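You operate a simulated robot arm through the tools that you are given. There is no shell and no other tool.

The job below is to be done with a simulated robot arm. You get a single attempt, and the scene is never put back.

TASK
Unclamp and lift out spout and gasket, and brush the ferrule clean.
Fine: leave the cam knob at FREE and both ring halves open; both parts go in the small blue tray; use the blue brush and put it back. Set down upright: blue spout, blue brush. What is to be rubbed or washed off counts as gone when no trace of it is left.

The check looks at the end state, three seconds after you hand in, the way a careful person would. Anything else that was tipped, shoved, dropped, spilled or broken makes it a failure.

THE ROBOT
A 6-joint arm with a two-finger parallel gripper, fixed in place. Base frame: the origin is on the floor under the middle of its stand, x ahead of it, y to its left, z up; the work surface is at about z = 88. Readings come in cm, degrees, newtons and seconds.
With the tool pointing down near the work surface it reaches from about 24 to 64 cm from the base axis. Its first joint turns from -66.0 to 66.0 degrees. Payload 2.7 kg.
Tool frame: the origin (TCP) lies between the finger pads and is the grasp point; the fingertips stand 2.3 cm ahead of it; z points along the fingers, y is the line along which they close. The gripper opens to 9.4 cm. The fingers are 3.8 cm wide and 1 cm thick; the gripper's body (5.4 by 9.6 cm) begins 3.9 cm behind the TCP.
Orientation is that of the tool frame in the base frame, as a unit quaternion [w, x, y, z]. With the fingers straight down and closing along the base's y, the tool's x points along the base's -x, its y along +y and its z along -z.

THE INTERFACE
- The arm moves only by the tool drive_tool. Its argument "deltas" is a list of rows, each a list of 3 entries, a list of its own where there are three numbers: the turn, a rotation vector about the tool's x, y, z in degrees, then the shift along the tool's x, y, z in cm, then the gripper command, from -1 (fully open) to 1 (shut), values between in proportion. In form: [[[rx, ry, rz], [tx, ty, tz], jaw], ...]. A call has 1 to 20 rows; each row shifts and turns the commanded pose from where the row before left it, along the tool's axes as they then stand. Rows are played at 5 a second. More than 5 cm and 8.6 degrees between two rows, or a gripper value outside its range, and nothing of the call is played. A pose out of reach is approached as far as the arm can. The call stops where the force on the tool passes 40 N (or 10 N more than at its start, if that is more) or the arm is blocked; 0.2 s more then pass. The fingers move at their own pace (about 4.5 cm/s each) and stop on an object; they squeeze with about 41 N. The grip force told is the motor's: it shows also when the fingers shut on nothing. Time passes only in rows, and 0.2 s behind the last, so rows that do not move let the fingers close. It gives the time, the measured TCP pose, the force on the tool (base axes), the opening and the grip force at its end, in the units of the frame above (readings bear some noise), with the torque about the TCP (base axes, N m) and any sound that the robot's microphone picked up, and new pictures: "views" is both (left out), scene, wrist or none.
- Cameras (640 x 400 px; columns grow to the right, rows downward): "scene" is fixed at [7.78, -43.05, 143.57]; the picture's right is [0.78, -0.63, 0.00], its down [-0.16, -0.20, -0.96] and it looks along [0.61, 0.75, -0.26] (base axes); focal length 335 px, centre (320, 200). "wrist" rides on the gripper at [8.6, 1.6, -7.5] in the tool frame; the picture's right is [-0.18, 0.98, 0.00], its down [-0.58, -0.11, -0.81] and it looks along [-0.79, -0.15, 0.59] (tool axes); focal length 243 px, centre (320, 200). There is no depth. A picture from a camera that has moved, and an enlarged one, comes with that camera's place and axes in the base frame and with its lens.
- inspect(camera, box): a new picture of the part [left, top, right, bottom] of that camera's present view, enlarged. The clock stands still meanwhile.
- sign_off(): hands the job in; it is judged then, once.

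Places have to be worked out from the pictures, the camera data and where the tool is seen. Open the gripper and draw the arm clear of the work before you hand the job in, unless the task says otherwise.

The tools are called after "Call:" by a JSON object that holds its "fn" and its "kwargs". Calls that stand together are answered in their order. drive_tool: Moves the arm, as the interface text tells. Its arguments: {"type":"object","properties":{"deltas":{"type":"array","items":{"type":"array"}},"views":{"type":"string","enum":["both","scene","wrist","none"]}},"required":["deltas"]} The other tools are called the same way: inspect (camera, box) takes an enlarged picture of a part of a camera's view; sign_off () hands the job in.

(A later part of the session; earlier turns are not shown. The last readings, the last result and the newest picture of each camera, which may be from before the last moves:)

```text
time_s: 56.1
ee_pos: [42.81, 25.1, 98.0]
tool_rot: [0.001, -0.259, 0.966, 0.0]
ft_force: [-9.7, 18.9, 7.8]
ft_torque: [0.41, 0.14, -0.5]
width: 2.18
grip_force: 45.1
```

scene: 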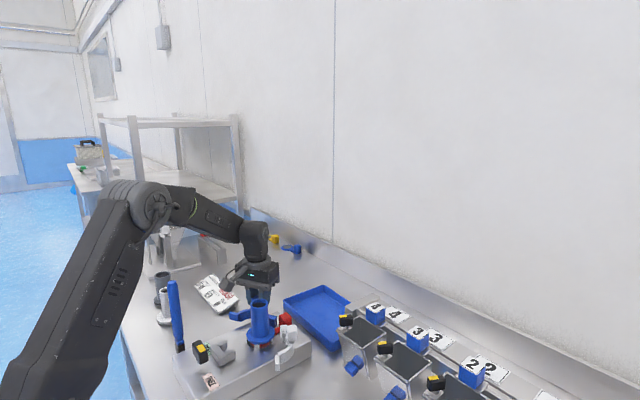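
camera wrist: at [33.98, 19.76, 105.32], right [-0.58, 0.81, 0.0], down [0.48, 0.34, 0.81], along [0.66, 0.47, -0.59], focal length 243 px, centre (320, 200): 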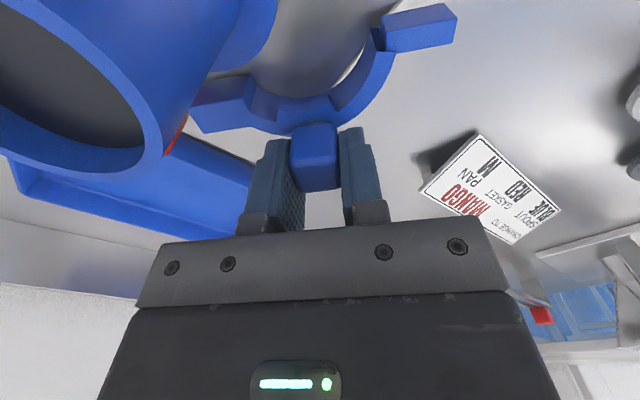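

Open 60°. Releasing with a modest opening and lifting straight up.

Call:
{"fn": "drive_tool", "kwargs": {"deltas": [[[0, 0, 0], [0, 0, 0], 0.3], [[0, 0, 0], [0, 0, 0], 0.2], [[0, 0, 0], [0, 0, 0], 0.2], [[0, 0, 0], [0, 0, -3], 0.2], [[0, 0, 0], [0, 0, -4], 0.2], [[0, 0, 0], [0, 0, -4], 0.2], [[0, 0, 0], [0, 0, -3], -0.2], [[0, 0, 0], [0, 0, 0], -0.2]], "views": "both"}}

Call:
{"fn": "inspect", "kwargs": {"camera": "wrist", "box": [0, 0, 320, 200]}}

Call:
{"fn": "inspect", "kwargs": {"camera": "scene", "box": [200, 260, 360, 370]}}

```text
time_s: 57.9
ee_pos: [42.65, 24.79, 111.68]
tool_rot: [0.0, -0.26, 0.966, -0.001]
ft_force: [0.4, 0.1, 0.2]
ft_torque: [0.04, 0.0, -0.01]
width: 5.62
grip_force: 0.0
camera wrist: at [34.29, 22.15, 119.16], right [-0.33, 0.94, 0.0], down [0.56, 0.2, 0.81], along [0.76, 0.27, -0.59], focal length 243 px, centre (320, 200)
```

scene: 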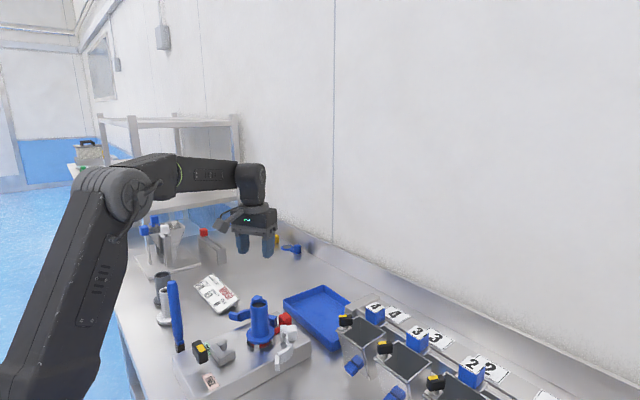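
wrist: 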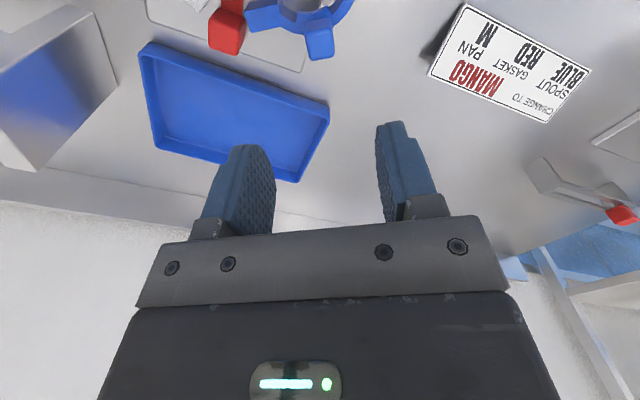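

```text
2.00 times, centred on (160, 100) of wrist
camera zoom: at [34.29, 22.15, 119.16], right [-0.33, 0.94, 0.0], down [0.56, 0.2, 0.81], along [0.76, 0.27, -0.59], focal length 485 px, centre (640, 400)
```

zoom: 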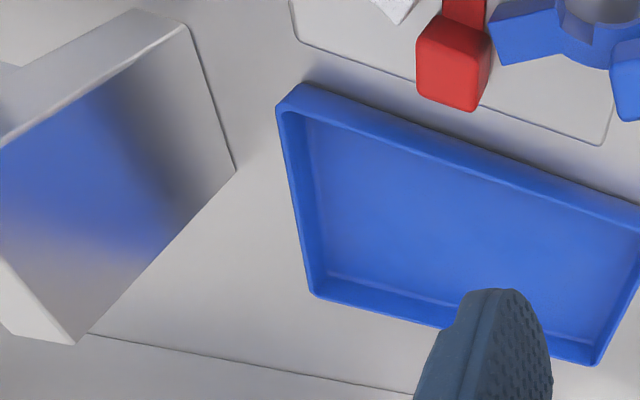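

```text
3.64 times, centred on (280, 315) of scene
camera zoom: at [7.78, -43.05, 143.57], right [0.78, -0.63, 0.0], down [-0.16, -0.2, -0.96], along [0.61, 0.75, -0.26], focal length 1218 px, centre (466, -218)
```

zoom: 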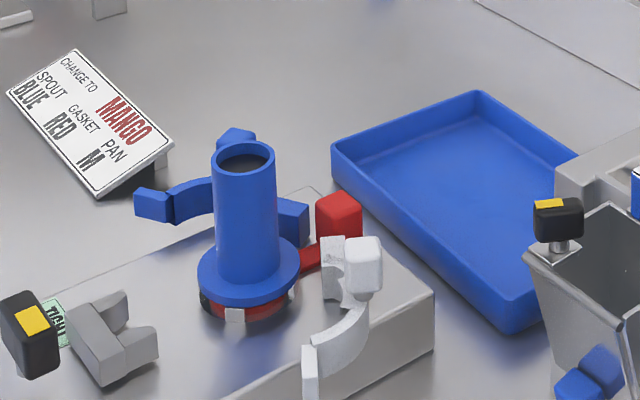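

Both ring halves are open and stay put. The tray spans roughly x 50.5–66.5, y 8–29. Next I'll go over the spout at (38.35, 17.1) with the tool at the default angle and the jaws part open.

Call:
{"fn": "drive_tool", "kwargs": {"deltas": [[[0, 0, 7.5], [0, 0, 0], -0.38], [[0, 0, 7.5], [0, 0, 0], -0.38], [[0, 0, 7.5], [0, 0, 0], -0.38], [[0, 0, 7.5], [0, 0, 0], -0.38], [[0, 0, 0], [2.15, -3.85, 0], -0.38], [[0, 0, 0], [2.15, -3.85, 0], -0.38], [[0, 0, 0], [0, 0, 4], -0.38], [[0, 0, 0], [0, 0, 0], -0.38]], "views": "both"}}

Call:
{"fn": "inspect", "kwargs": {"camera": "wrist", "box": [200, 40, 440, 230]}}

Call:
{"fn": "inspect", "kwargs": {"camera": "scene", "box": [200, 260, 340, 370]}}

```text
time_s: 59.7
ee_pos: [38.48, 17.18, 108.11]
tool_rot: [0.001, -0.001, 1.0, -0.001]
ft_force: [-0.2, -0.8, 0.2]
ft_torque: [0.0, -0.01, 0.04]
width: 6.52
grip_force: 0.1
camera wrist: at [29.85, 18.98, 115.45], right [0.18, 0.98, 0.0], down [0.58, -0.11, 0.81], along [0.79, -0.15, -0.59], focal length 243 px, centre (320, 200)
```

scene: 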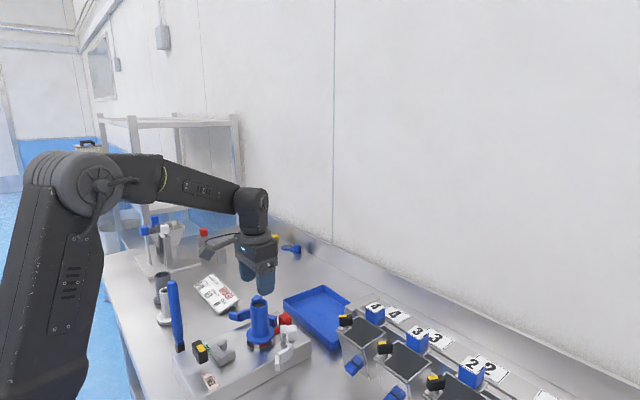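
wrist: 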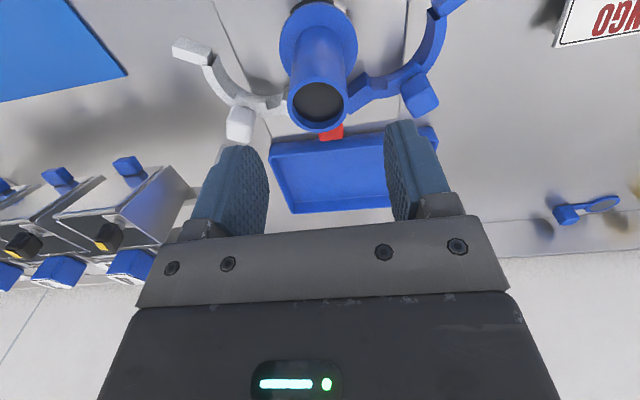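

```text
2.11 times, centred on (320, 135) of wrist
camera zoom: at [29.85, 18.98, 115.45], right [0.18, 0.98, 0.0], down [0.58, -0.11, 0.81], along [0.79, -0.15, -0.59], focal length 511 px, centre (320, 337)
```

zoom: 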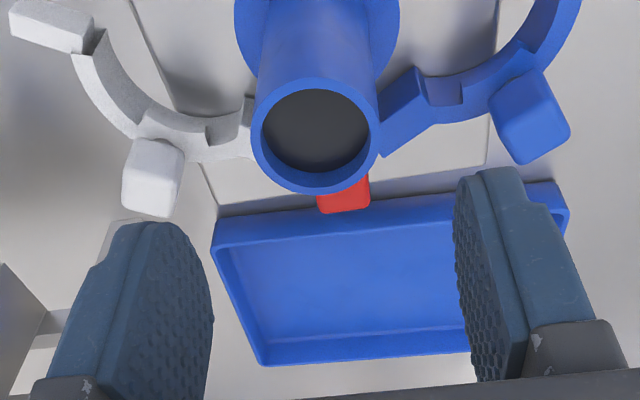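

```text
3.64 times, centred on (270, 315) of scene
camera zoom: at [7.78, -43.05, 143.57], right [0.78, -0.63, 0.0], down [-0.16, -0.2, -0.96], along [0.61, 0.75, -0.26], focal length 1218 px, centre (502, -218)
```

zoom: 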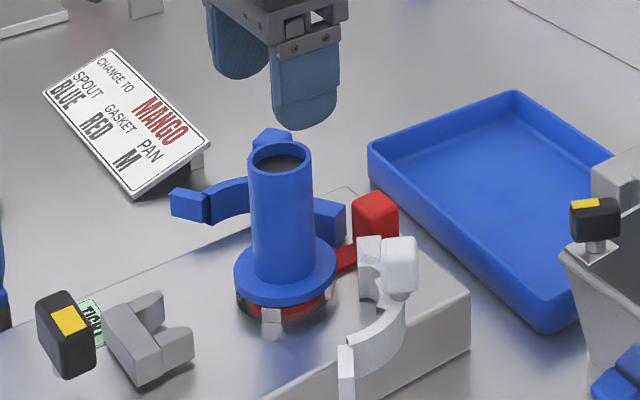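

The spout axis reads (38.4, 17.2), right under the TCP. I'll descend to z≈98.5 and close lightly to centre.

Call:
{"fn": "drive_tool", "kwargs": {"deltas": [[[0, 0, 0], [0, 0, 3.2], -0.38], [[0, 0, 0], [0, 0, 3.2], -0.38], [[0, 0, 0], [0, 0, 3.2], -0.38], [[0, 0, 0], [0, 0, 0], 0.1], [[0, 0, 0], [0, 0, 0], 0.2], [[0, 0, 0], [0, 0, 0], 0.2]], "views": "both"}}

```text
time_s: 61.1
ee_pos: [38.68, 16.91, 98.35]
tool_rot: [0.001, -0.001, 1.0, -0.001]
ft_force: [-0.8, 0.5, 0.0]
ft_torque: [0.0, -0.02, 0.02]
width: 3.83
grip_force: 15.3
camera wrist: at [29.93, 18.73, 105.83], right [0.18, 0.98, 0.0], down [0.58, -0.11, 0.81], along [0.79, -0.15, -0.59], focal length 243 px, centre (320, 200)
```

scene: 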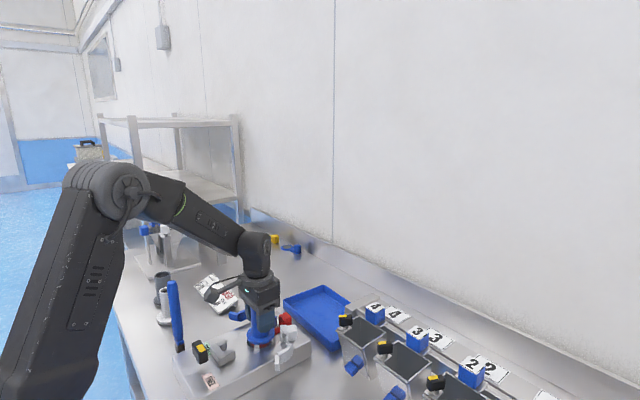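
wrist: 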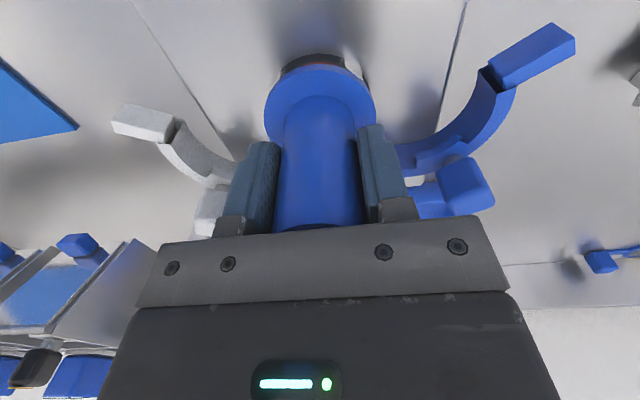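

Centred with a 3.83 cm grip and no side force. I'll grip fully and lift slowly.

Call:
{"fn": "drive_tool", "kwargs": {"deltas": [[[0, 0, 0], [0, 0, 0], 0.9], [[0, 0, 0], [0, 0, 0], 0.9], [[0, 0, 0], [0, 0, -0.5], 0.9], [[0, 0, 0], [0, 0, -0.5], 0.9], [[0, 0, 0], [0, 0, -1], 0.9], [[0, 0, 0], [0, 0, 0], 0.9]], "views": "both"}}

Call:
{"fn": "inspect", "kwargs": {"camera": "scene", "box": [200, 270, 340, 380]}}

```text
time_s: 62.5
ee_pos: [38.71, 17.2, 100.42]
tool_rot: [0.001, -0.001, 1.0, -0.001]
ft_force: [0.1, -0.1, -1.4]
ft_torque: [0.01, 0.0, -0.01]
width: 3.8
grip_force: 41.2
camera wrist: at [29.92, 18.92, 107.7], right [0.18, 0.98, 0.0], down [0.58, -0.11, 0.81], along [0.79, -0.15, -0.59], focal length 243 px, centre (320, 200)
```

scene: 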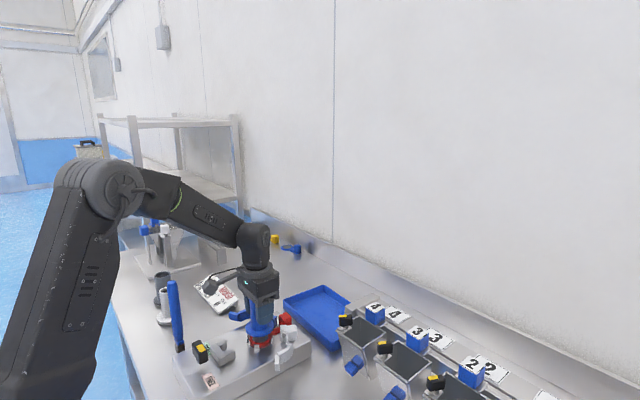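
wrist: 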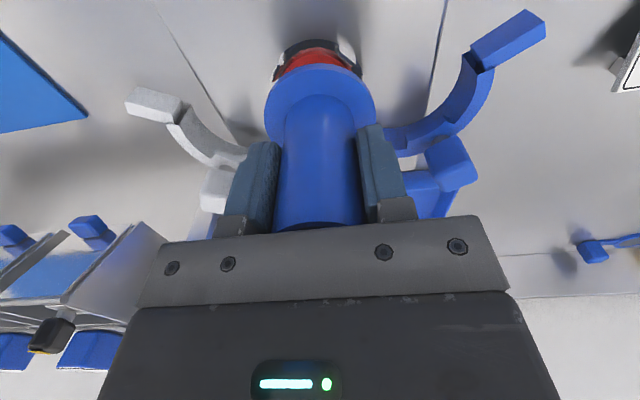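

```text
3.64 times, centred on (270, 325) of scene
camera zoom: at [7.79, -43.05, 143.57], right [0.78, -0.63, 0.0], down [-0.16, -0.2, -0.96], along [0.61, 0.75, -0.26], focal length 1218 px, centre (502, -254)
```

zoom: 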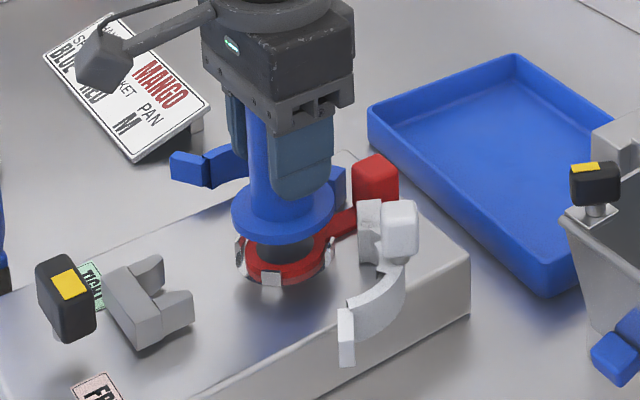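

The spout comes away cleanly, leaving the red gasket seated. I'll raise it and carry it over the tray to about (55.5, 23).

Call:
{"fn": "drive_tool", "kwargs": {"deltas": [[[0, 0, 0], [0, 0, -3.3], 0.9], [[0, 0, 0], [0, 0, -3.3], 0.9], [[0, 0, 0], [-4.2, 1.45, 0], 0.9], [[0, 0, 0], [-4.2, 1.45, 0], 0.9], [[0, 0, 0], [-4.2, 1.45, 0], 0.9], [[0, 0, 0], [-4.2, 1.45, 0], 0.9], [[0, 0, 0], [0, 0, 0], 0.9]], "views": "both"}}

Call:
{"fn": "inspect", "kwargs": {"camera": "scene", "box": [200, 240, 400, 380]}}

```text
time_s: 64.1
ee_pos: [55.38, 23.17, 107.24]
tool_rot: [0.0, -0.001, 1.0, -0.002]
ft_force: [0.1, -0.9, -1.2]
ft_torque: [-0.04, -0.02, 0.01]
width: 3.79
grip_force: 41.4
camera wrist: at [46.74, 24.92, 114.64], right [0.18, 0.98, 0.0], down [0.58, -0.11, 0.81], along [0.79, -0.15, -0.59], focal length 243 px, centre (320, 200)
```

scene: 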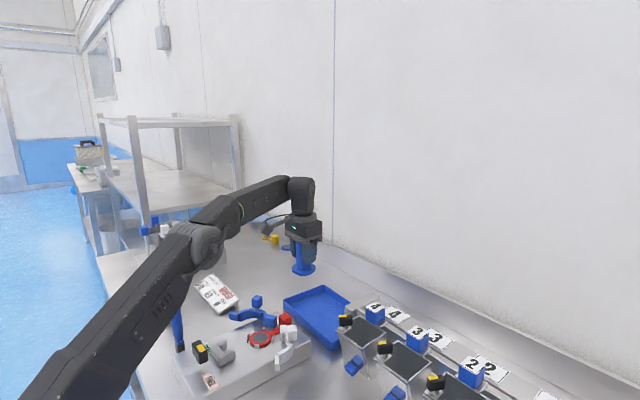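
wrist: 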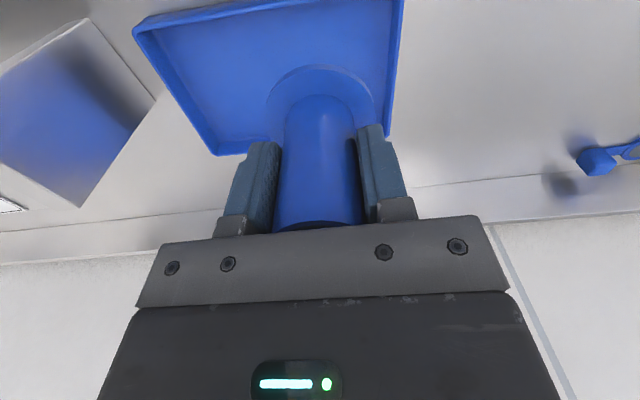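

```text
2.86 times, centred on (300, 310) of scene
camera zoom: at [7.79, -43.05, 143.57], right [0.78, -0.63, 0.0], down [-0.16, -0.2, -0.96], along [0.61, 0.75, -0.26], focal length 957 px, centre (377, -114)
```

zoom: 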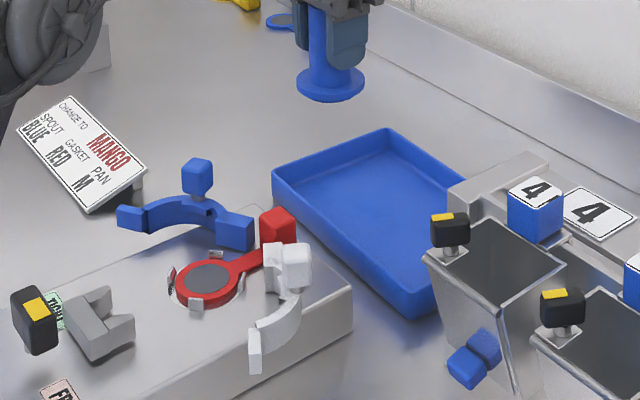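

Fresh estimates put the tray at x 51.5–66.5, y 8–29.5. I'll place the spout at about (57.5, 24.5), leaving room for the gasket; moving there and lowering to just above the floor.

Call:
{"fn": "drive_tool", "kwargs": {"deltas": [[[0, 0, 0], [-2.1, 1.3, 0], 0.9], [[0, 0, 0], [0, 0, 4], 0.9], [[0, 0, 0], [0, 0, 4], 0.9], [[0, 0, 0], [0, 0, 3], 0.9], [[0, 0, 0], [0, 0, 0], 0.9]], "views": "both"}}

Call:
{"fn": "inspect", "kwargs": {"camera": "scene", "box": [250, 230, 390, 350]}}

```text
time_s: 65.3
ee_pos: [56.48, 24.04, 95.71]
tool_rot: [0.0, -0.001, 1.0, 0.0]
ft_force: [-0.4, 0.2, -2.3]
ft_torque: [0.05, 0.0, 0.0]
width: 3.83
grip_force: 41.1
out of reach, approached as far as the arm can: row 1
camera wrist: at [47.76, 25.76, 103.08], right [0.18, 0.98, 0.0], down [0.58, -0.11, 0.81], along [0.79, -0.15, -0.59], focal length 243 px, centre (320, 200)
```

scene: 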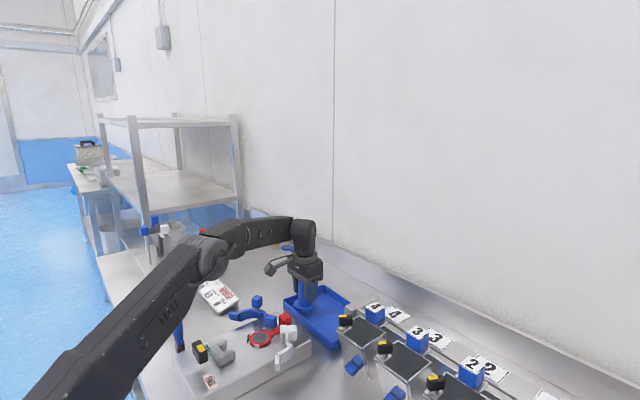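
wrist: 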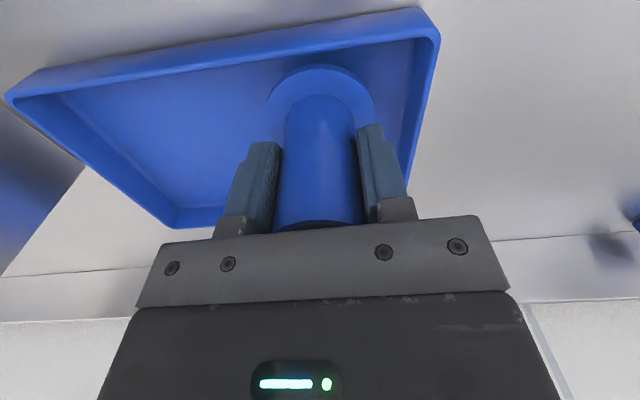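

```text
3.33 times, centred on (320, 290) of scene
camera zoom: at [7.79, -43.05, 143.57], right [0.78, -0.63, 0.0], down [-0.16, -0.2, -0.96], along [0.61, 0.75, -0.26], focal length 1116 px, centre (320, -100)
```

zoom: 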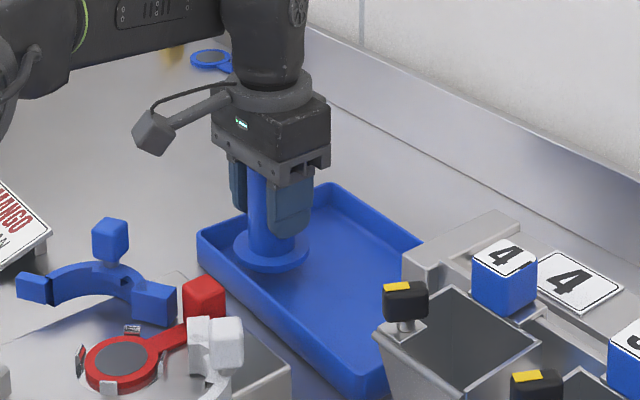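

The flange is inside the tray and nearly down. I'll lower in small steps until contact.

Call:
{"fn": "drive_tool", "kwargs": {"deltas": [[[0, 0, 0], [0, 0, 0.6], 0.9], [[0, 0, 0], [0, 0, 0.5], 0.9], [[0, 0, 0], [0, 0, 0.4], 0.9], [[0, 0, 0], [0, 0, 0], 0.9]], "views": "none"}}

```text
time_s: 66.3
ee_pos: [56.55, 23.87, 94.08]
tool_rot: [0.001, -0.001, 1.0, -0.001]
ft_force: [0.0, 0.3, -1.9]
ft_torque: [0.02, 0.02, -0.02]
width: 3.79
grip_force: 41.1
```

Call:
{"fn": "drive_tool", "kwargs": {"deltas": [[[0, 0, 0], [0, 0, 0.3], 0.9], [[0, 0, 0], [0, 0, 0.2], 0.9], [[0, 0, 0], [0, 0, 0], 0.9]], "views": "none"}}

Call:
{"fn": "inspect", "kwargs": {"camera": "scene", "box": [270, 260, 350, 330]}}

```text
time_s: 67.1
ee_pos: [56.59, 24.07, 94.03]
tool_rot: [0.004, -0.001, 1.0, 0.0]
ft_force: [-4.0, -2.3, 24.9]
ft_torque: [-0.29, 0.44, -0.07]
width: 3.81
grip_force: 40.8
```

```text
5.71 times, centred on (310, 295) of scene
camera zoom: at [7.73, -43.07, 143.57], right [0.78, -0.63, 0.0], down [-0.16, -0.2, -0.96], along [0.61, 0.75, -0.26], focal length 1913 px, centre (377, -343)
```

zoom: 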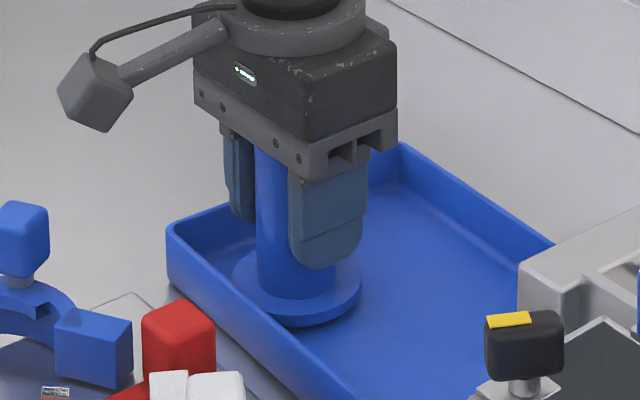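

Contact at about 25 N. I'll relieve the pressure slightly, open the jaws and rise.

Call:
{"fn": "drive_tool", "kwargs": {"deltas": [[[0, 0, 0], [0, 0, -0.15], 0.9], [[0, 0, 0], [0, 0, 0], 0.5], [[0, 0, 0], [0, 0, 0], -0.15], [[0, 0, 0], [0, 0, 0], -0.15], [[0, 0, 0], [0, 0, -2], -0.15], [[0, 0, 0], [0, 0, -4], -0.15], [[0, 0, 0], [0, 0, -4], -0.15], [[0, 0, 0], [0, 0, -3], -0.15], [[0, 0, 0], [0, 0, 0], -0.15]], "views": "both"}}

Call:
{"fn": "inspect", "kwargs": {"camera": "scene", "box": [220, 250, 380, 370]}}

```text
time_s: 69.1
ee_pos: [56.5, 23.97, 106.74]
tool_rot: [0.001, -0.001, 1.0, -0.001]
ft_force: [0.8, 0.5, 0.8]
ft_torque: [0.01, -0.01, 0.02]
width: 5.4
grip_force: 0.0
camera wrist: at [47.69, 25.85, 114.23], right [0.18, 0.98, 0.0], down [0.58, -0.11, 0.81], along [0.79, -0.15, -0.59], focal length 243 px, centre (320, 200)
```

scene: 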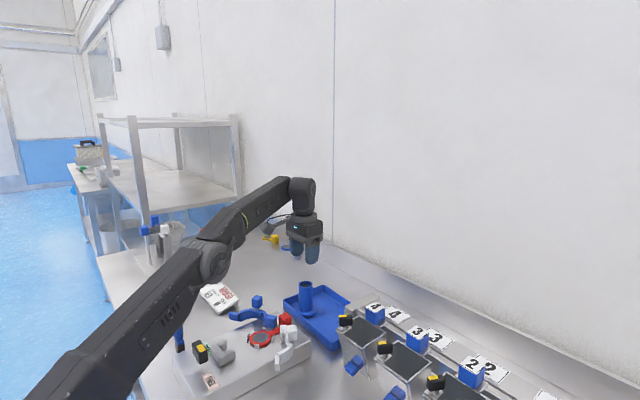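
wrist: 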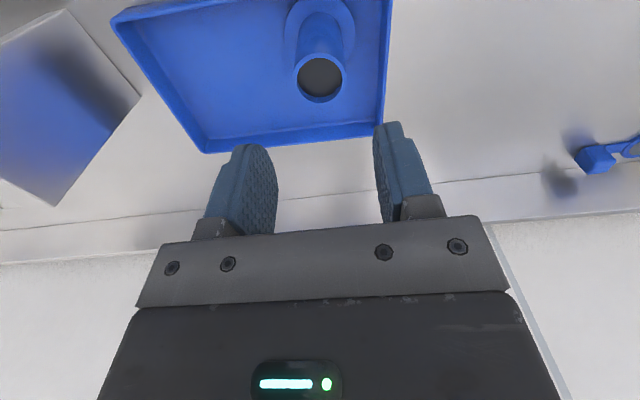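

```text
3.33 times, centred on (300, 310) of scene
camera zoom: at [7.78, -43.05, 143.57], right [0.78, -0.63, 0.0], down [-0.16, -0.2, -0.96], along [0.61, 0.75, -0.26], focal length 1116 px, centre (387, -167)
```

zoom: 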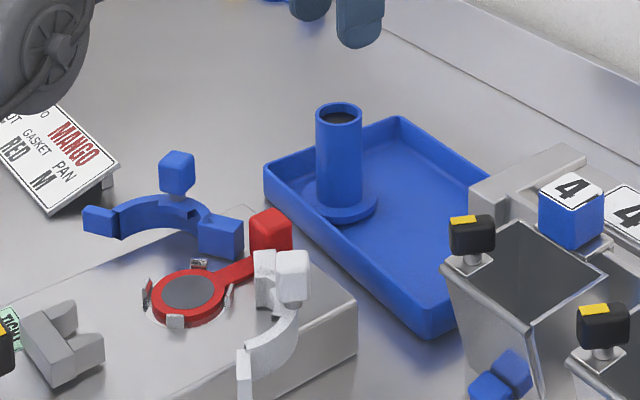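

The spout stands upright in the tray. Now I'll move back over the fixture to view the gasket, its red tab cube and surrounding lugs.

Call:
{"fn": "drive_tool", "kwargs": {"deltas": [[[0, 0, 0], [4.5, -1.8, -1], -0.15], [[0, 0, 0], [4.5, -1.8, 0], -0.15], [[0, 0, 0], [4.5, -1.8, 0], -0.15], [[0, 0, 0], [4.0, -1.4, 0], -0.15], [[0, 0, 0], [0, 0, 0], -0.15]], "views": "both"}}

Call:
{"fn": "inspect", "kwargs": {"camera": "wrist", "box": [200, 0, 440, 170]}}

Call:
{"fn": "inspect", "kwargs": {"camera": "scene", "box": [220, 290, 340, 380]}}

```text
time_s: 70.3
ee_pos: [39.28, 17.13, 107.86]
tool_rot: [0.001, -0.001, 1.0, 0.0]
ft_force: [0.1, 0.7, -0.3]
ft_torque: [-0.02, 0.03, 0.02]
width: 5.39
grip_force: 0.0
camera wrist: at [30.42, 18.76, 115.28], right [0.18, 0.98, 0.0], down [0.58, -0.11, 0.81], along [0.79, -0.15, -0.59], focal length 243 px, centre (320, 200)
```

scene: 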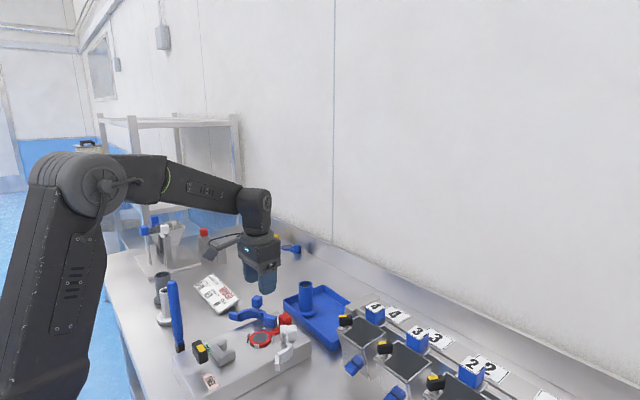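
wrist: 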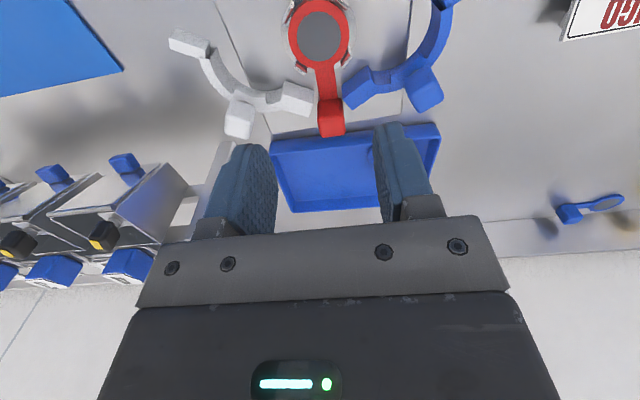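

```text
2.35 times, centred on (320, 85) of wrist
camera zoom: at [30.42, 18.76, 115.28], right [0.18, 0.98, 0.0], down [0.58, -0.11, 0.81], along [0.79, -0.15, -0.59], focal length 571 px, centre (320, 471)
```

zoom: 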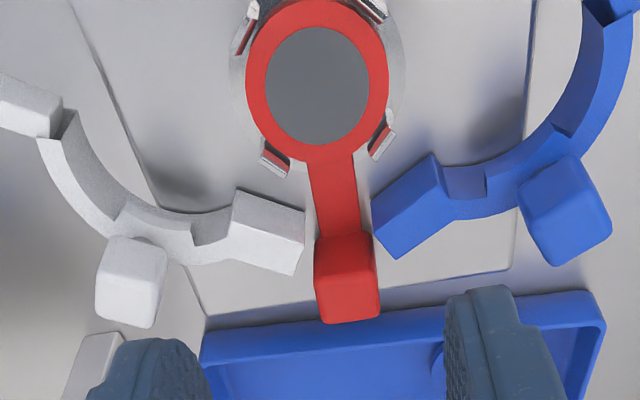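

```text
4.44 times, centred on (280, 335) of scene
camera zoom: at [7.78, -43.05, 143.57], right [0.78, -0.63, 0.0], down [-0.16, -0.2, -0.96], along [0.61, 0.75, -0.26], focal length 1488 px, centre (498, -400)
```

zoom: 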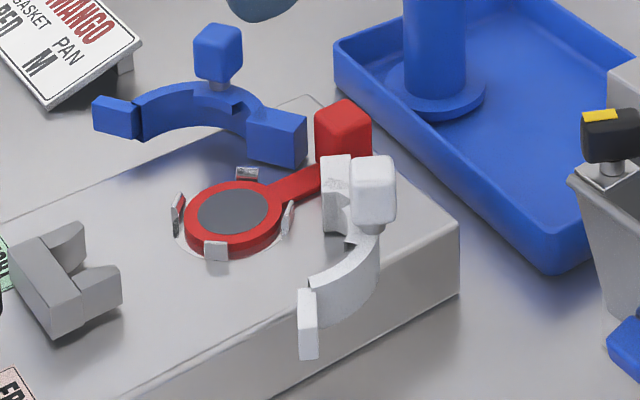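

The gasket's red cube is at about x 44.0–46.4, y 15.95–18.35, z 93.1–95.5, with the open halves' lugs reaching x≈44. I'll grip it across y with the TCP at x≈46.35 so the fingers clear the lugs.

Call:
{"fn": "drive_tool", "kwargs": {"deltas": [[[0, 0, 0], [-3.55, 0, 0], 0.04], [[0, 0, 0], [-3.52, 0, 0], 0.04], [[0, 0, 0], [0, 0, 4], 0.04], [[0, 0, 0], [0, 0, 4], 0.04], [[0, 0, 0], [0, 0, 2], 0.04], [[0, 0, 0], [0, 0, 0], 0.04]], "views": "both"}}

Call:
{"fn": "inspect", "kwargs": {"camera": "wrist", "box": [200, 40, 440, 240]}}

Call:
{"fn": "inspect", "kwargs": {"camera": "scene", "box": [220, 290, 340, 380]}}

```text
time_s: 71.7
ee_pos: [46.17, 17.11, 97.68]
tool_rot: [0.001, -0.001, 1.0, -0.001]
ft_force: [0.4, 0.7, 0.2]
ft_torque: [0.06, 0.05, 0.0]
width: 4.51
grip_force: 0.1
camera wrist: at [37.4, 18.86, 105.15], right [0.18, 0.98, 0.0], down [0.58, -0.11, 0.81], along [0.79, -0.15, -0.59], focal length 243 px, centre (320, 200)
```

scene: 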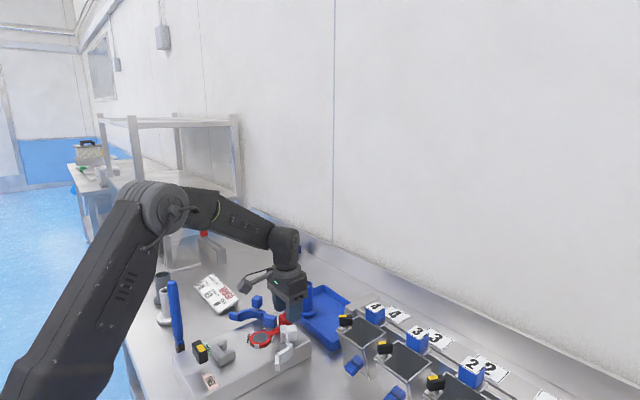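
wrist: 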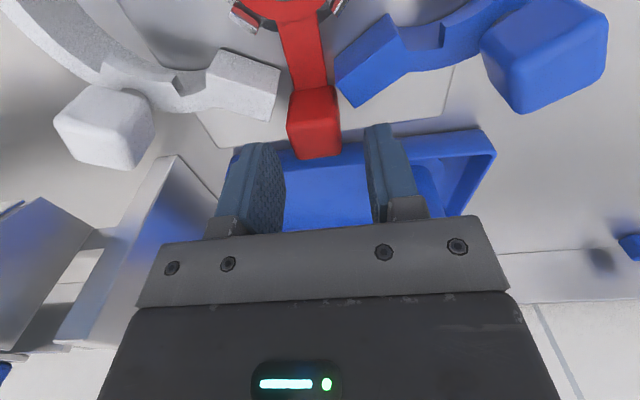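

```text
2.00 times, centred on (320, 140) of wrist
camera zoom: at [37.4, 18.86, 105.15], right [0.18, 0.98, 0.0], down [0.58, -0.11, 0.81], along [0.79, -0.15, -0.59], focal length 485 px, centre (320, 320)
```

zoom: 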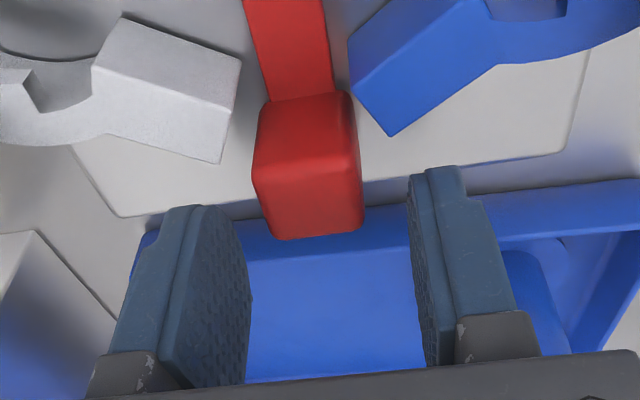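

```text
4.44 times, centred on (280, 335) of scene
camera zoom: at [7.78, -43.05, 143.57], right [0.78, -0.63, 0.0], down [-0.16, -0.2, -0.96], along [0.61, 0.75, -0.26], focal length 1488 px, centre (498, -400)
```

zoom: 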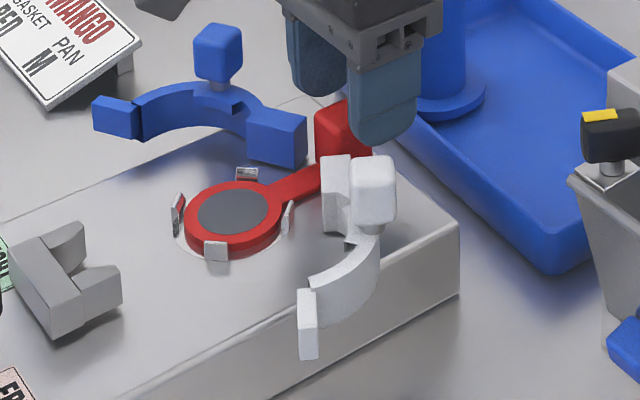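

The cube is centred between the fingers, which are clear of both lugs. I'll lower 2.4 cm and close lightly to check centring.

Call:
{"fn": "drive_tool", "kwargs": {"deltas": [[[0, 0, 0], [0, 0, 1.2], 0.04], [[0, 0, 0], [0, 0, 1.2], 0.04], [[0, 0, 0], [0, 0, 0], 0.4], [[0, 0, 0], [0, 0, 0], 0.5], [[0, 0, 0], [0, 0, 0], 0.55], [[0, 0, 0], [0, 0, 0], 0.55]], "views": "wrist"}}

```text
time_s: 73.1
ee_pos: [46.05, 17.24, 95.44]
tool_rot: [0.001, -0.001, 1.0, -0.001]
ft_force: [-0.6, -0.1, -0.7]
ft_torque: [-0.02, -0.05, 0.03]
width: 2.49
grip_force: 40.6
camera wrist: at [37.37, 18.97, 102.77], right [0.18, 0.98, 0.0], down [0.58, -0.11, 0.81], along [0.79, -0.15, -0.59], focal length 243 px, centre (320, 200)
```

wrist: 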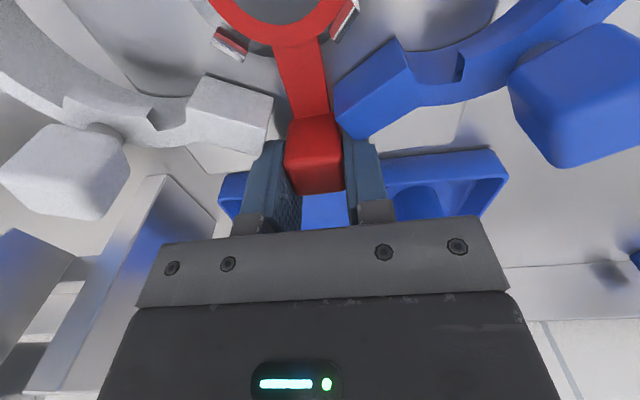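

The cube is held (2.49 cm) with no side load. I'll squeeze firmly and lift slowly straight up.

Call:
{"fn": "drive_tool", "kwargs": {"deltas": [[[0, 0, 0], [0, 0, 0], 0.9], [[0, 0, 0], [0, 0, -0.3], 0.9], [[0, 0, 0], [0, 0, -0.3], 0.9], [[0, 0, 0], [0, 0, -0.4], 0.9], [[0, 0, 0], [0, 0, -0.5], 0.9], [[0, 0, 0], [0, 0, 0], 0.9]], "views": "both"}}

Call:
{"fn": "inspect", "kwargs": {"camera": "scene", "box": [220, 290, 340, 380]}}

```text
time_s: 74.5
ee_pos: [46.17, 17.17, 96.89]
tool_rot: [0.001, -0.001, 1.0, -0.001]
ft_force: [-0.9, 0.8, -0.9]
ft_torque: [-0.04, 0.0, 0.04]
width: 2.48
grip_force: 41.7
camera wrist: at [37.36, 18.86, 104.27], right [0.18, 0.98, 0.0], down [0.58, -0.11, 0.81], along [0.79, -0.15, -0.59], focal length 243 px, centre (320, 200)
```

scene: 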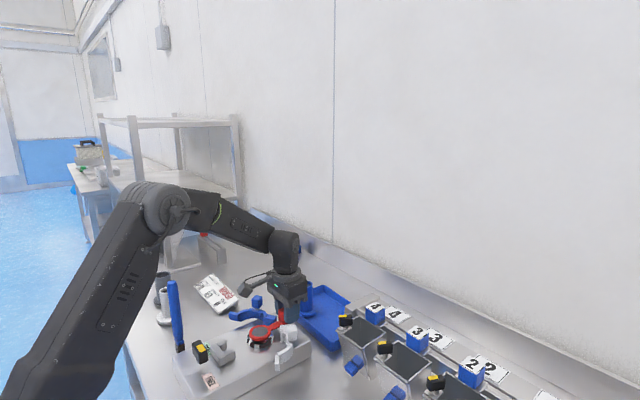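
wrist: 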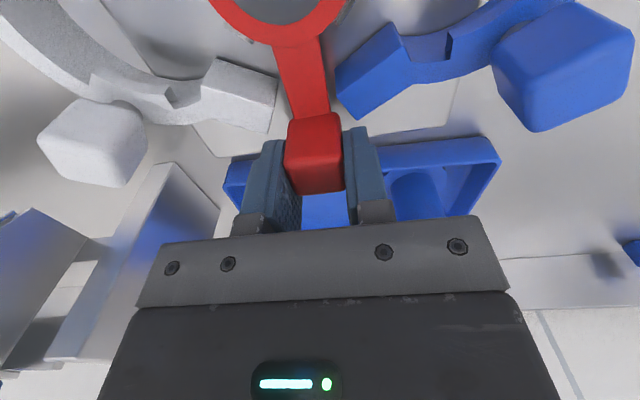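

```text
4.44 times, centred on (280, 335) of scene
camera zoom: at [7.79, -43.05, 143.57], right [0.78, -0.63, 0.0], down [-0.16, -0.2, -0.96], along [0.61, 0.75, -0.26], focal length 1488 px, centre (498, -400)
```

zoom: 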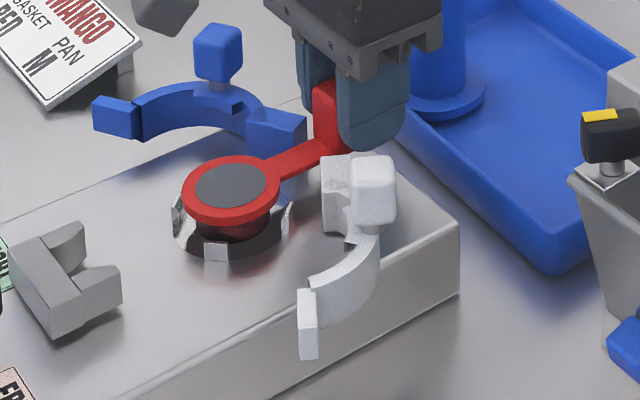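

The gasket lifts out level. I'll raise it to z≈106 and swing it around so its disc will point to +x in the tray (tool rotating CCW 180°), beginning with the lift and most of the rotation.

Call:
{"fn": "drive_tool", "kwargs": {"deltas": [[[0, 0, 0], [0, 0, -3], 0.9], [[0, 0, 0], [0, 0, -3], 0.9], [[0, 0, 0], [0, 0, -3], 0.9], [[0, 0, -8], [0, 0, 0], 0.9], [[0, 0, -8], [0, 0, 0], 0.9], [[0, 0, -8], [0, 0, 0], 0.9], [[0, 0, -8], [0, 0, 0], 0.9], [[0, 0, -8], [0, 0, 0], 0.9], [[0, 0, -8], [0, 0, 0], 0.9], [[0, 0, -8], [0, 0, 0], 0.9], [[0, 0, -8], [0, 0, 0], 0.9], [[0, 0, -8], [0, 0, 0], 0.9], [[0, 0, -8], [0, 0, 0], 0.9], [[0, 0, -8], [0, 0, 0], 0.9], [[0, 0, -2], [0, 0, 0], 0.9], [[0, 0, 0], [0, 0, 0], 0.9]], "views": "both"}}

Call:
{"fn": "inspect", "kwargs": {"camera": "scene", "box": [220, 250, 380, 370]}}

```text
time_s: 77.9
ee_pos: [46.09, 17.2, 105.94]
tool_rot: [0.001, 0.708, -0.706, 0.002]
ft_force: [-1.0, 0.0, -0.2]
ft_torque: [0.01, -0.06, -0.03]
width: 2.53
grip_force: 40.9
camera wrist: at [44.41, 8.75, 113.28], right [-0.98, 0.18, 0.0], down [0.11, 0.58, 0.81], along [0.15, 0.79, -0.59], focal length 243 px, centre (320, 200)
```

scene: 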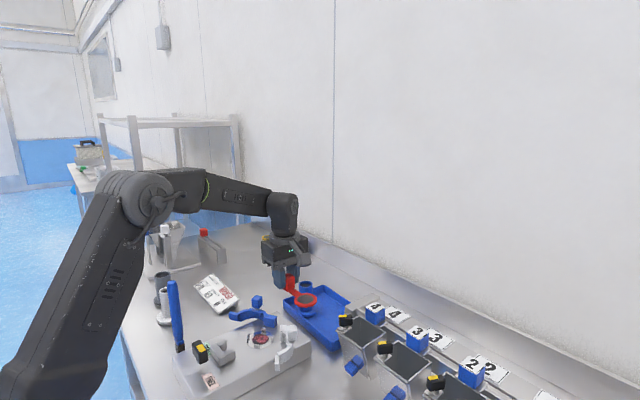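
wrist: 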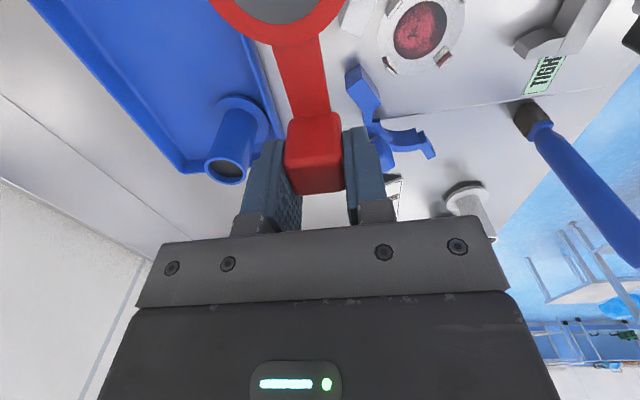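

```text
3.33 times, centred on (300, 310) of scene
camera zoom: at [7.79, -43.05, 143.57], right [0.78, -0.63, 0.0], down [-0.16, -0.2, -0.96], along [0.61, 0.75, -0.26], focal length 1116 px, centre (387, -167)
```

zoom: 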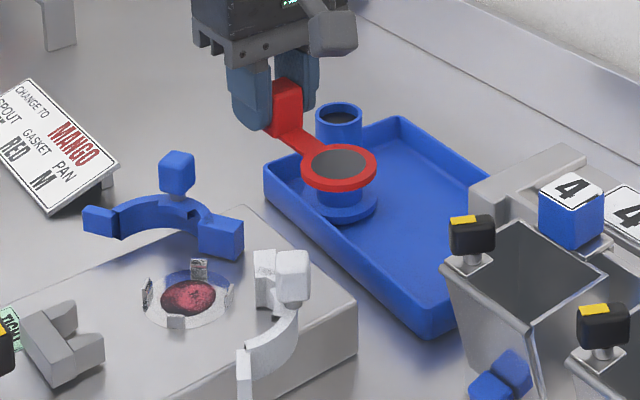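

The ferrule is exposed and has dark-red residue on its face. I'll finish the rotation with the gasket and move over the tray's −y half.

Call:
{"fn": "drive_tool", "kwargs": {"deltas": [[[0, 0, -8], [0, 0, 0], 0.9], [[0, 0, -8], [0, 0, 0], 0.9], [[0, 0, -8], [0, 0, 0], 0.9], [[0, 0, -8], [0, 0, 0], 0.9], [[0, 0, -8], [0, 0, 0], 0.9], [[0, 0, -8], [0, 0, 0], 0.9], [[0, 0, -8], [0, 0, 0], 0.9], [[0, 0, -8], [0, 0, 0], 0.9], [[0, 0, -8], [0, 0, 0], 0.9], [[0, 0, -8], [0, 0, 0], 0.9], [[0, 0, -8], [0, 0, 0], 0.9], [[0, 0, -2], [0, 0, 0], 0.9], [[0, 0, 0], [4.1, 2, 0], 0.9], [[0, 0, 0], [4.2, 2, 0], 0.9], [[0, 0, 0], [0, 0, 4], 0.9], [[0, 0, 0], [0, 0, 3], 0.9], [[0, 0, 0], [0, 0, 0], 0.9]], "views": "both"}}

Call:
{"fn": "inspect", "kwargs": {"camera": "scene", "box": [240, 250, 400, 370]}}

```text
time_s: 81.5
ee_pos: [54.5, 13.36, 98.94]
tool_rot: [0.0, 1.0, 0.001, 0.001]
ft_force: [0.3, -0.2, -0.7]
ft_torque: [0.02, 0.01, 0.04]
width: 2.51
grip_force: 40.2
camera wrist: at [63.11, 11.88, 106.35], right [-0.18, -0.98, 0.0], down [-0.58, 0.11, 0.8], along [-0.79, 0.15, -0.59], focal length 243 px, centre (320, 200)
```

scene: 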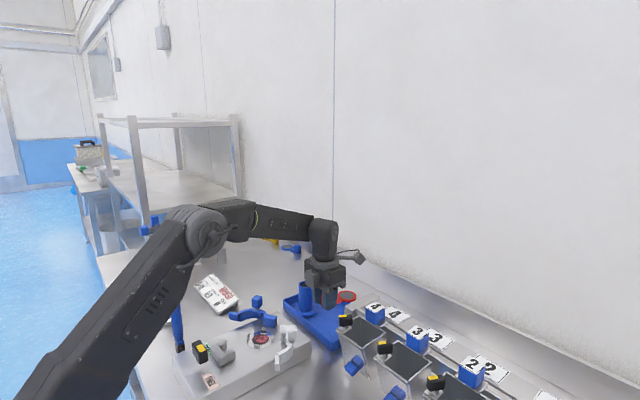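
wrist: 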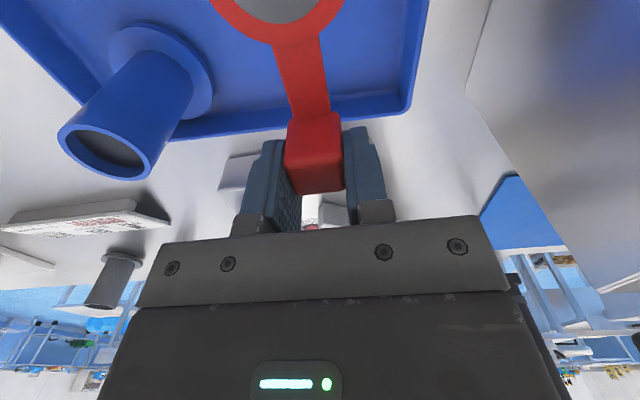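

```text
3.33 times, centred on (320, 310) of scene
camera zoom: at [7.79, -43.05, 143.57], right [0.78, -0.63, 0.0], down [-0.16, -0.2, -0.96], along [0.61, 0.75, -0.26], focal length 1116 px, centre (320, -167)
```

zoom: 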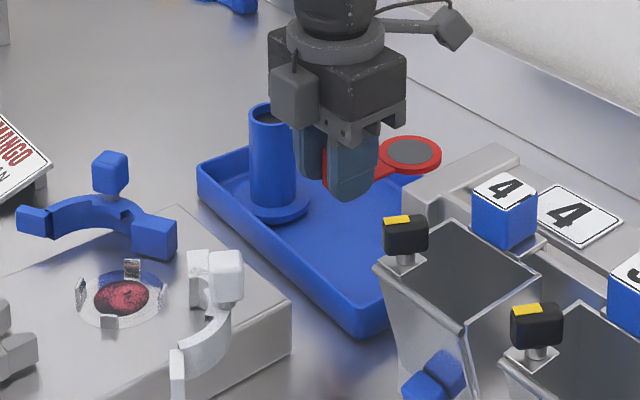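

Placement looks fine; I'll shift 0.5 cm further from the −x wall and lower toward the tray floor.

Call:
{"fn": "drive_tool", "kwargs": {"deltas": [[[0, 0, 0], [0.5, 0, 0], 0.9], [[0, 0, 0], [0, 0, 3], 0.9], [[0, 0, 0], [0, 0, 2.5], 0.9], [[0, 0, 0], [0, 0, 0.7], 0.9], [[0, 0, 0], [0, 0, 0], 0.9]], "views": "both"}}

Call:
{"fn": "inspect", "kwargs": {"camera": "scene", "box": [260, 260, 380, 350]}}

```text
time_s: 82.7
ee_pos: [54.76, 13.12, 92.6]
tool_rot: [0.001, 1.0, 0.001, 0.001]
ft_force: [0.2, -0.4, -1.0]
ft_torque: [0.0, 0.0, 0.01]
width: 2.53
grip_force: 40.6
camera wrist: at [63.41, 11.74, 100.13], right [-0.18, -0.98, 0.0], down [-0.58, 0.11, 0.81], along [-0.79, 0.15, -0.59], focal length 243 px, centre (320, 200)
```

scene: 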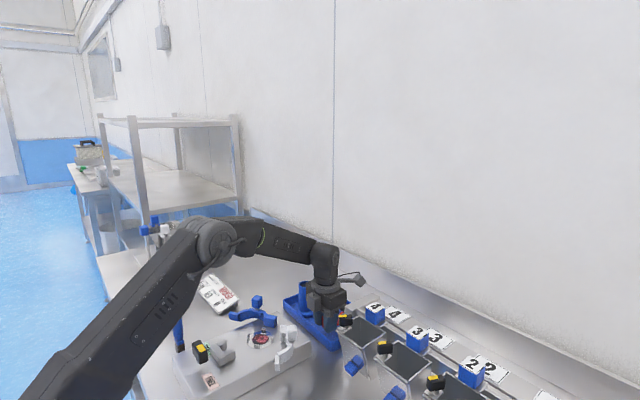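
wrist: 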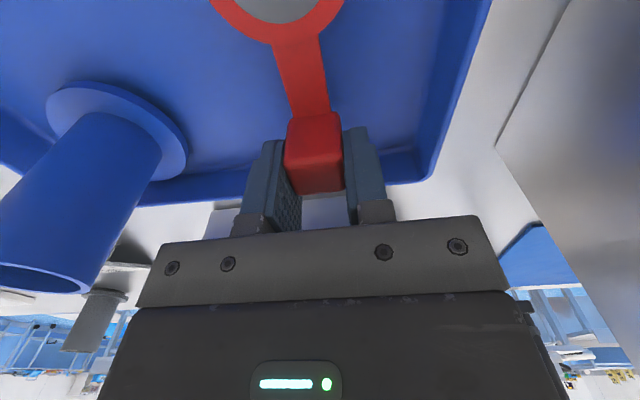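

```text
4.44 times, centred on (320, 305) of scene
camera zoom: at [7.79, -43.05, 143.57], right [0.78, -0.63, 0.0], down [-0.16, -0.2, -0.96], along [0.61, 0.75, -0.26], focal length 1488 px, centre (320, -267)
```

zoom: 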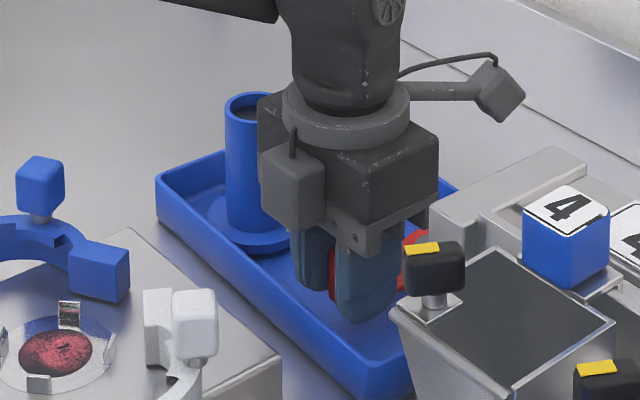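

No contact yet; lowering in small steps until the cube touches the tray floor.

Call:
{"fn": "drive_tool", "kwargs": {"deltas": [[[0, 0, 0], [0, 0, 0.3], 0.9], [[0, 0, 0], [0, 0, 0.3], 0.9], [[0, 0, 0], [0, 0, 0], 0.9]], "views": "none"}}

```text
time_s: 83.5
ee_pos: [54.87, 13.17, 92.12]
tool_rot: [0.0, 1.0, 0.0, 0.001]
ft_force: [-0.7, 0.9, -0.4]
ft_torque: [-0.01, 0.0, 0.0]
width: 2.51
grip_force: 40.8
```

Call:
{"fn": "drive_tool", "kwargs": {"deltas": [[[0, 0, 0], [0, 0, 0.25], 0.9], [[0, 0, 0], [0, 0, 0], 0.9]], "views": "none"}}

```text
time_s: 84.1
ee_pos: [54.78, 13.18, 91.94]
tool_rot: [0.001, 1.0, 0.001, 0.001]
ft_force: [0.7, 0.3, -0.7]
ft_torque: [-0.02, -0.02, -0.03]
width: 2.55
grip_force: 41.2
```

Call:
{"fn": "drive_tool", "kwargs": {"deltas": [[[0, 0, 0], [0, 0, 0.25], 0.9], [[0, 0, 0], [0, 0, 0], 0.9]], "views": "none"}}

Call:
{"fn": "inspect", "kwargs": {"camera": "wrist", "box": [180, 0, 440, 200]}}

```text
time_s: 84.7
ee_pos: [54.94, 13.2, 91.49]
tool_rot: [0.002, 1.0, 0.001, 0.001]
ft_force: [-0.5, 0.0, -1.2]
ft_torque: [-0.04, 0.0, -0.01]
width: 2.49
grip_force: 41.4
```

```text
2.00 times, centred on (310, 100) of wrist
camera zoom: at [63.48, 11.72, 99.01], right [-0.18, -0.98, 0.0], down [-0.58, 0.11, 0.81], along [-0.79, 0.15, -0.59], focal length 485 px, centre (340, 400)
```

zoom: 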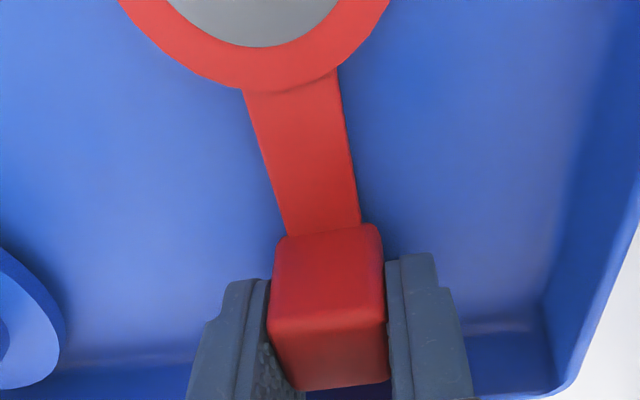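

Call:
{"fn": "drive_tool", "kwargs": {"deltas": [[[0, 0, 0], [0, 0, 0.2], 0.9], [[0, 0, 0], [0, 0, 0], 0.9]], "views": "none"}}

```text
time_s: 85.3
ee_pos: [54.82, 13.15, 91.44]
tool_rot: [0.001, 1.0, 0.001, 0.001]
ft_force: [0.1, -0.1, -0.4]
ft_torque: [0.02, 0.0, -0.03]
width: 2.53
grip_force: 41.1
```

Call:
{"fn": "drive_tool", "kwargs": {"deltas": [[[0, 0, 0], [0, 0, 0.2], 0.9], [[0, 0, 0], [0, 0, 0.1], 0.9], [[0, 0, 0], [0, 0, 0], 0.9]], "views": "none"}}

```text
time_s: 86.1
ee_pos: [55.05, 13.16, 91.15]
tool_rot: [0.0, 1.0, 0.0, 0.002]
ft_force: [-7.0, -0.6, 13.9]
ft_torque: [-0.02, 0.16, 0.02]
width: 2.5
grip_force: 40.9
```

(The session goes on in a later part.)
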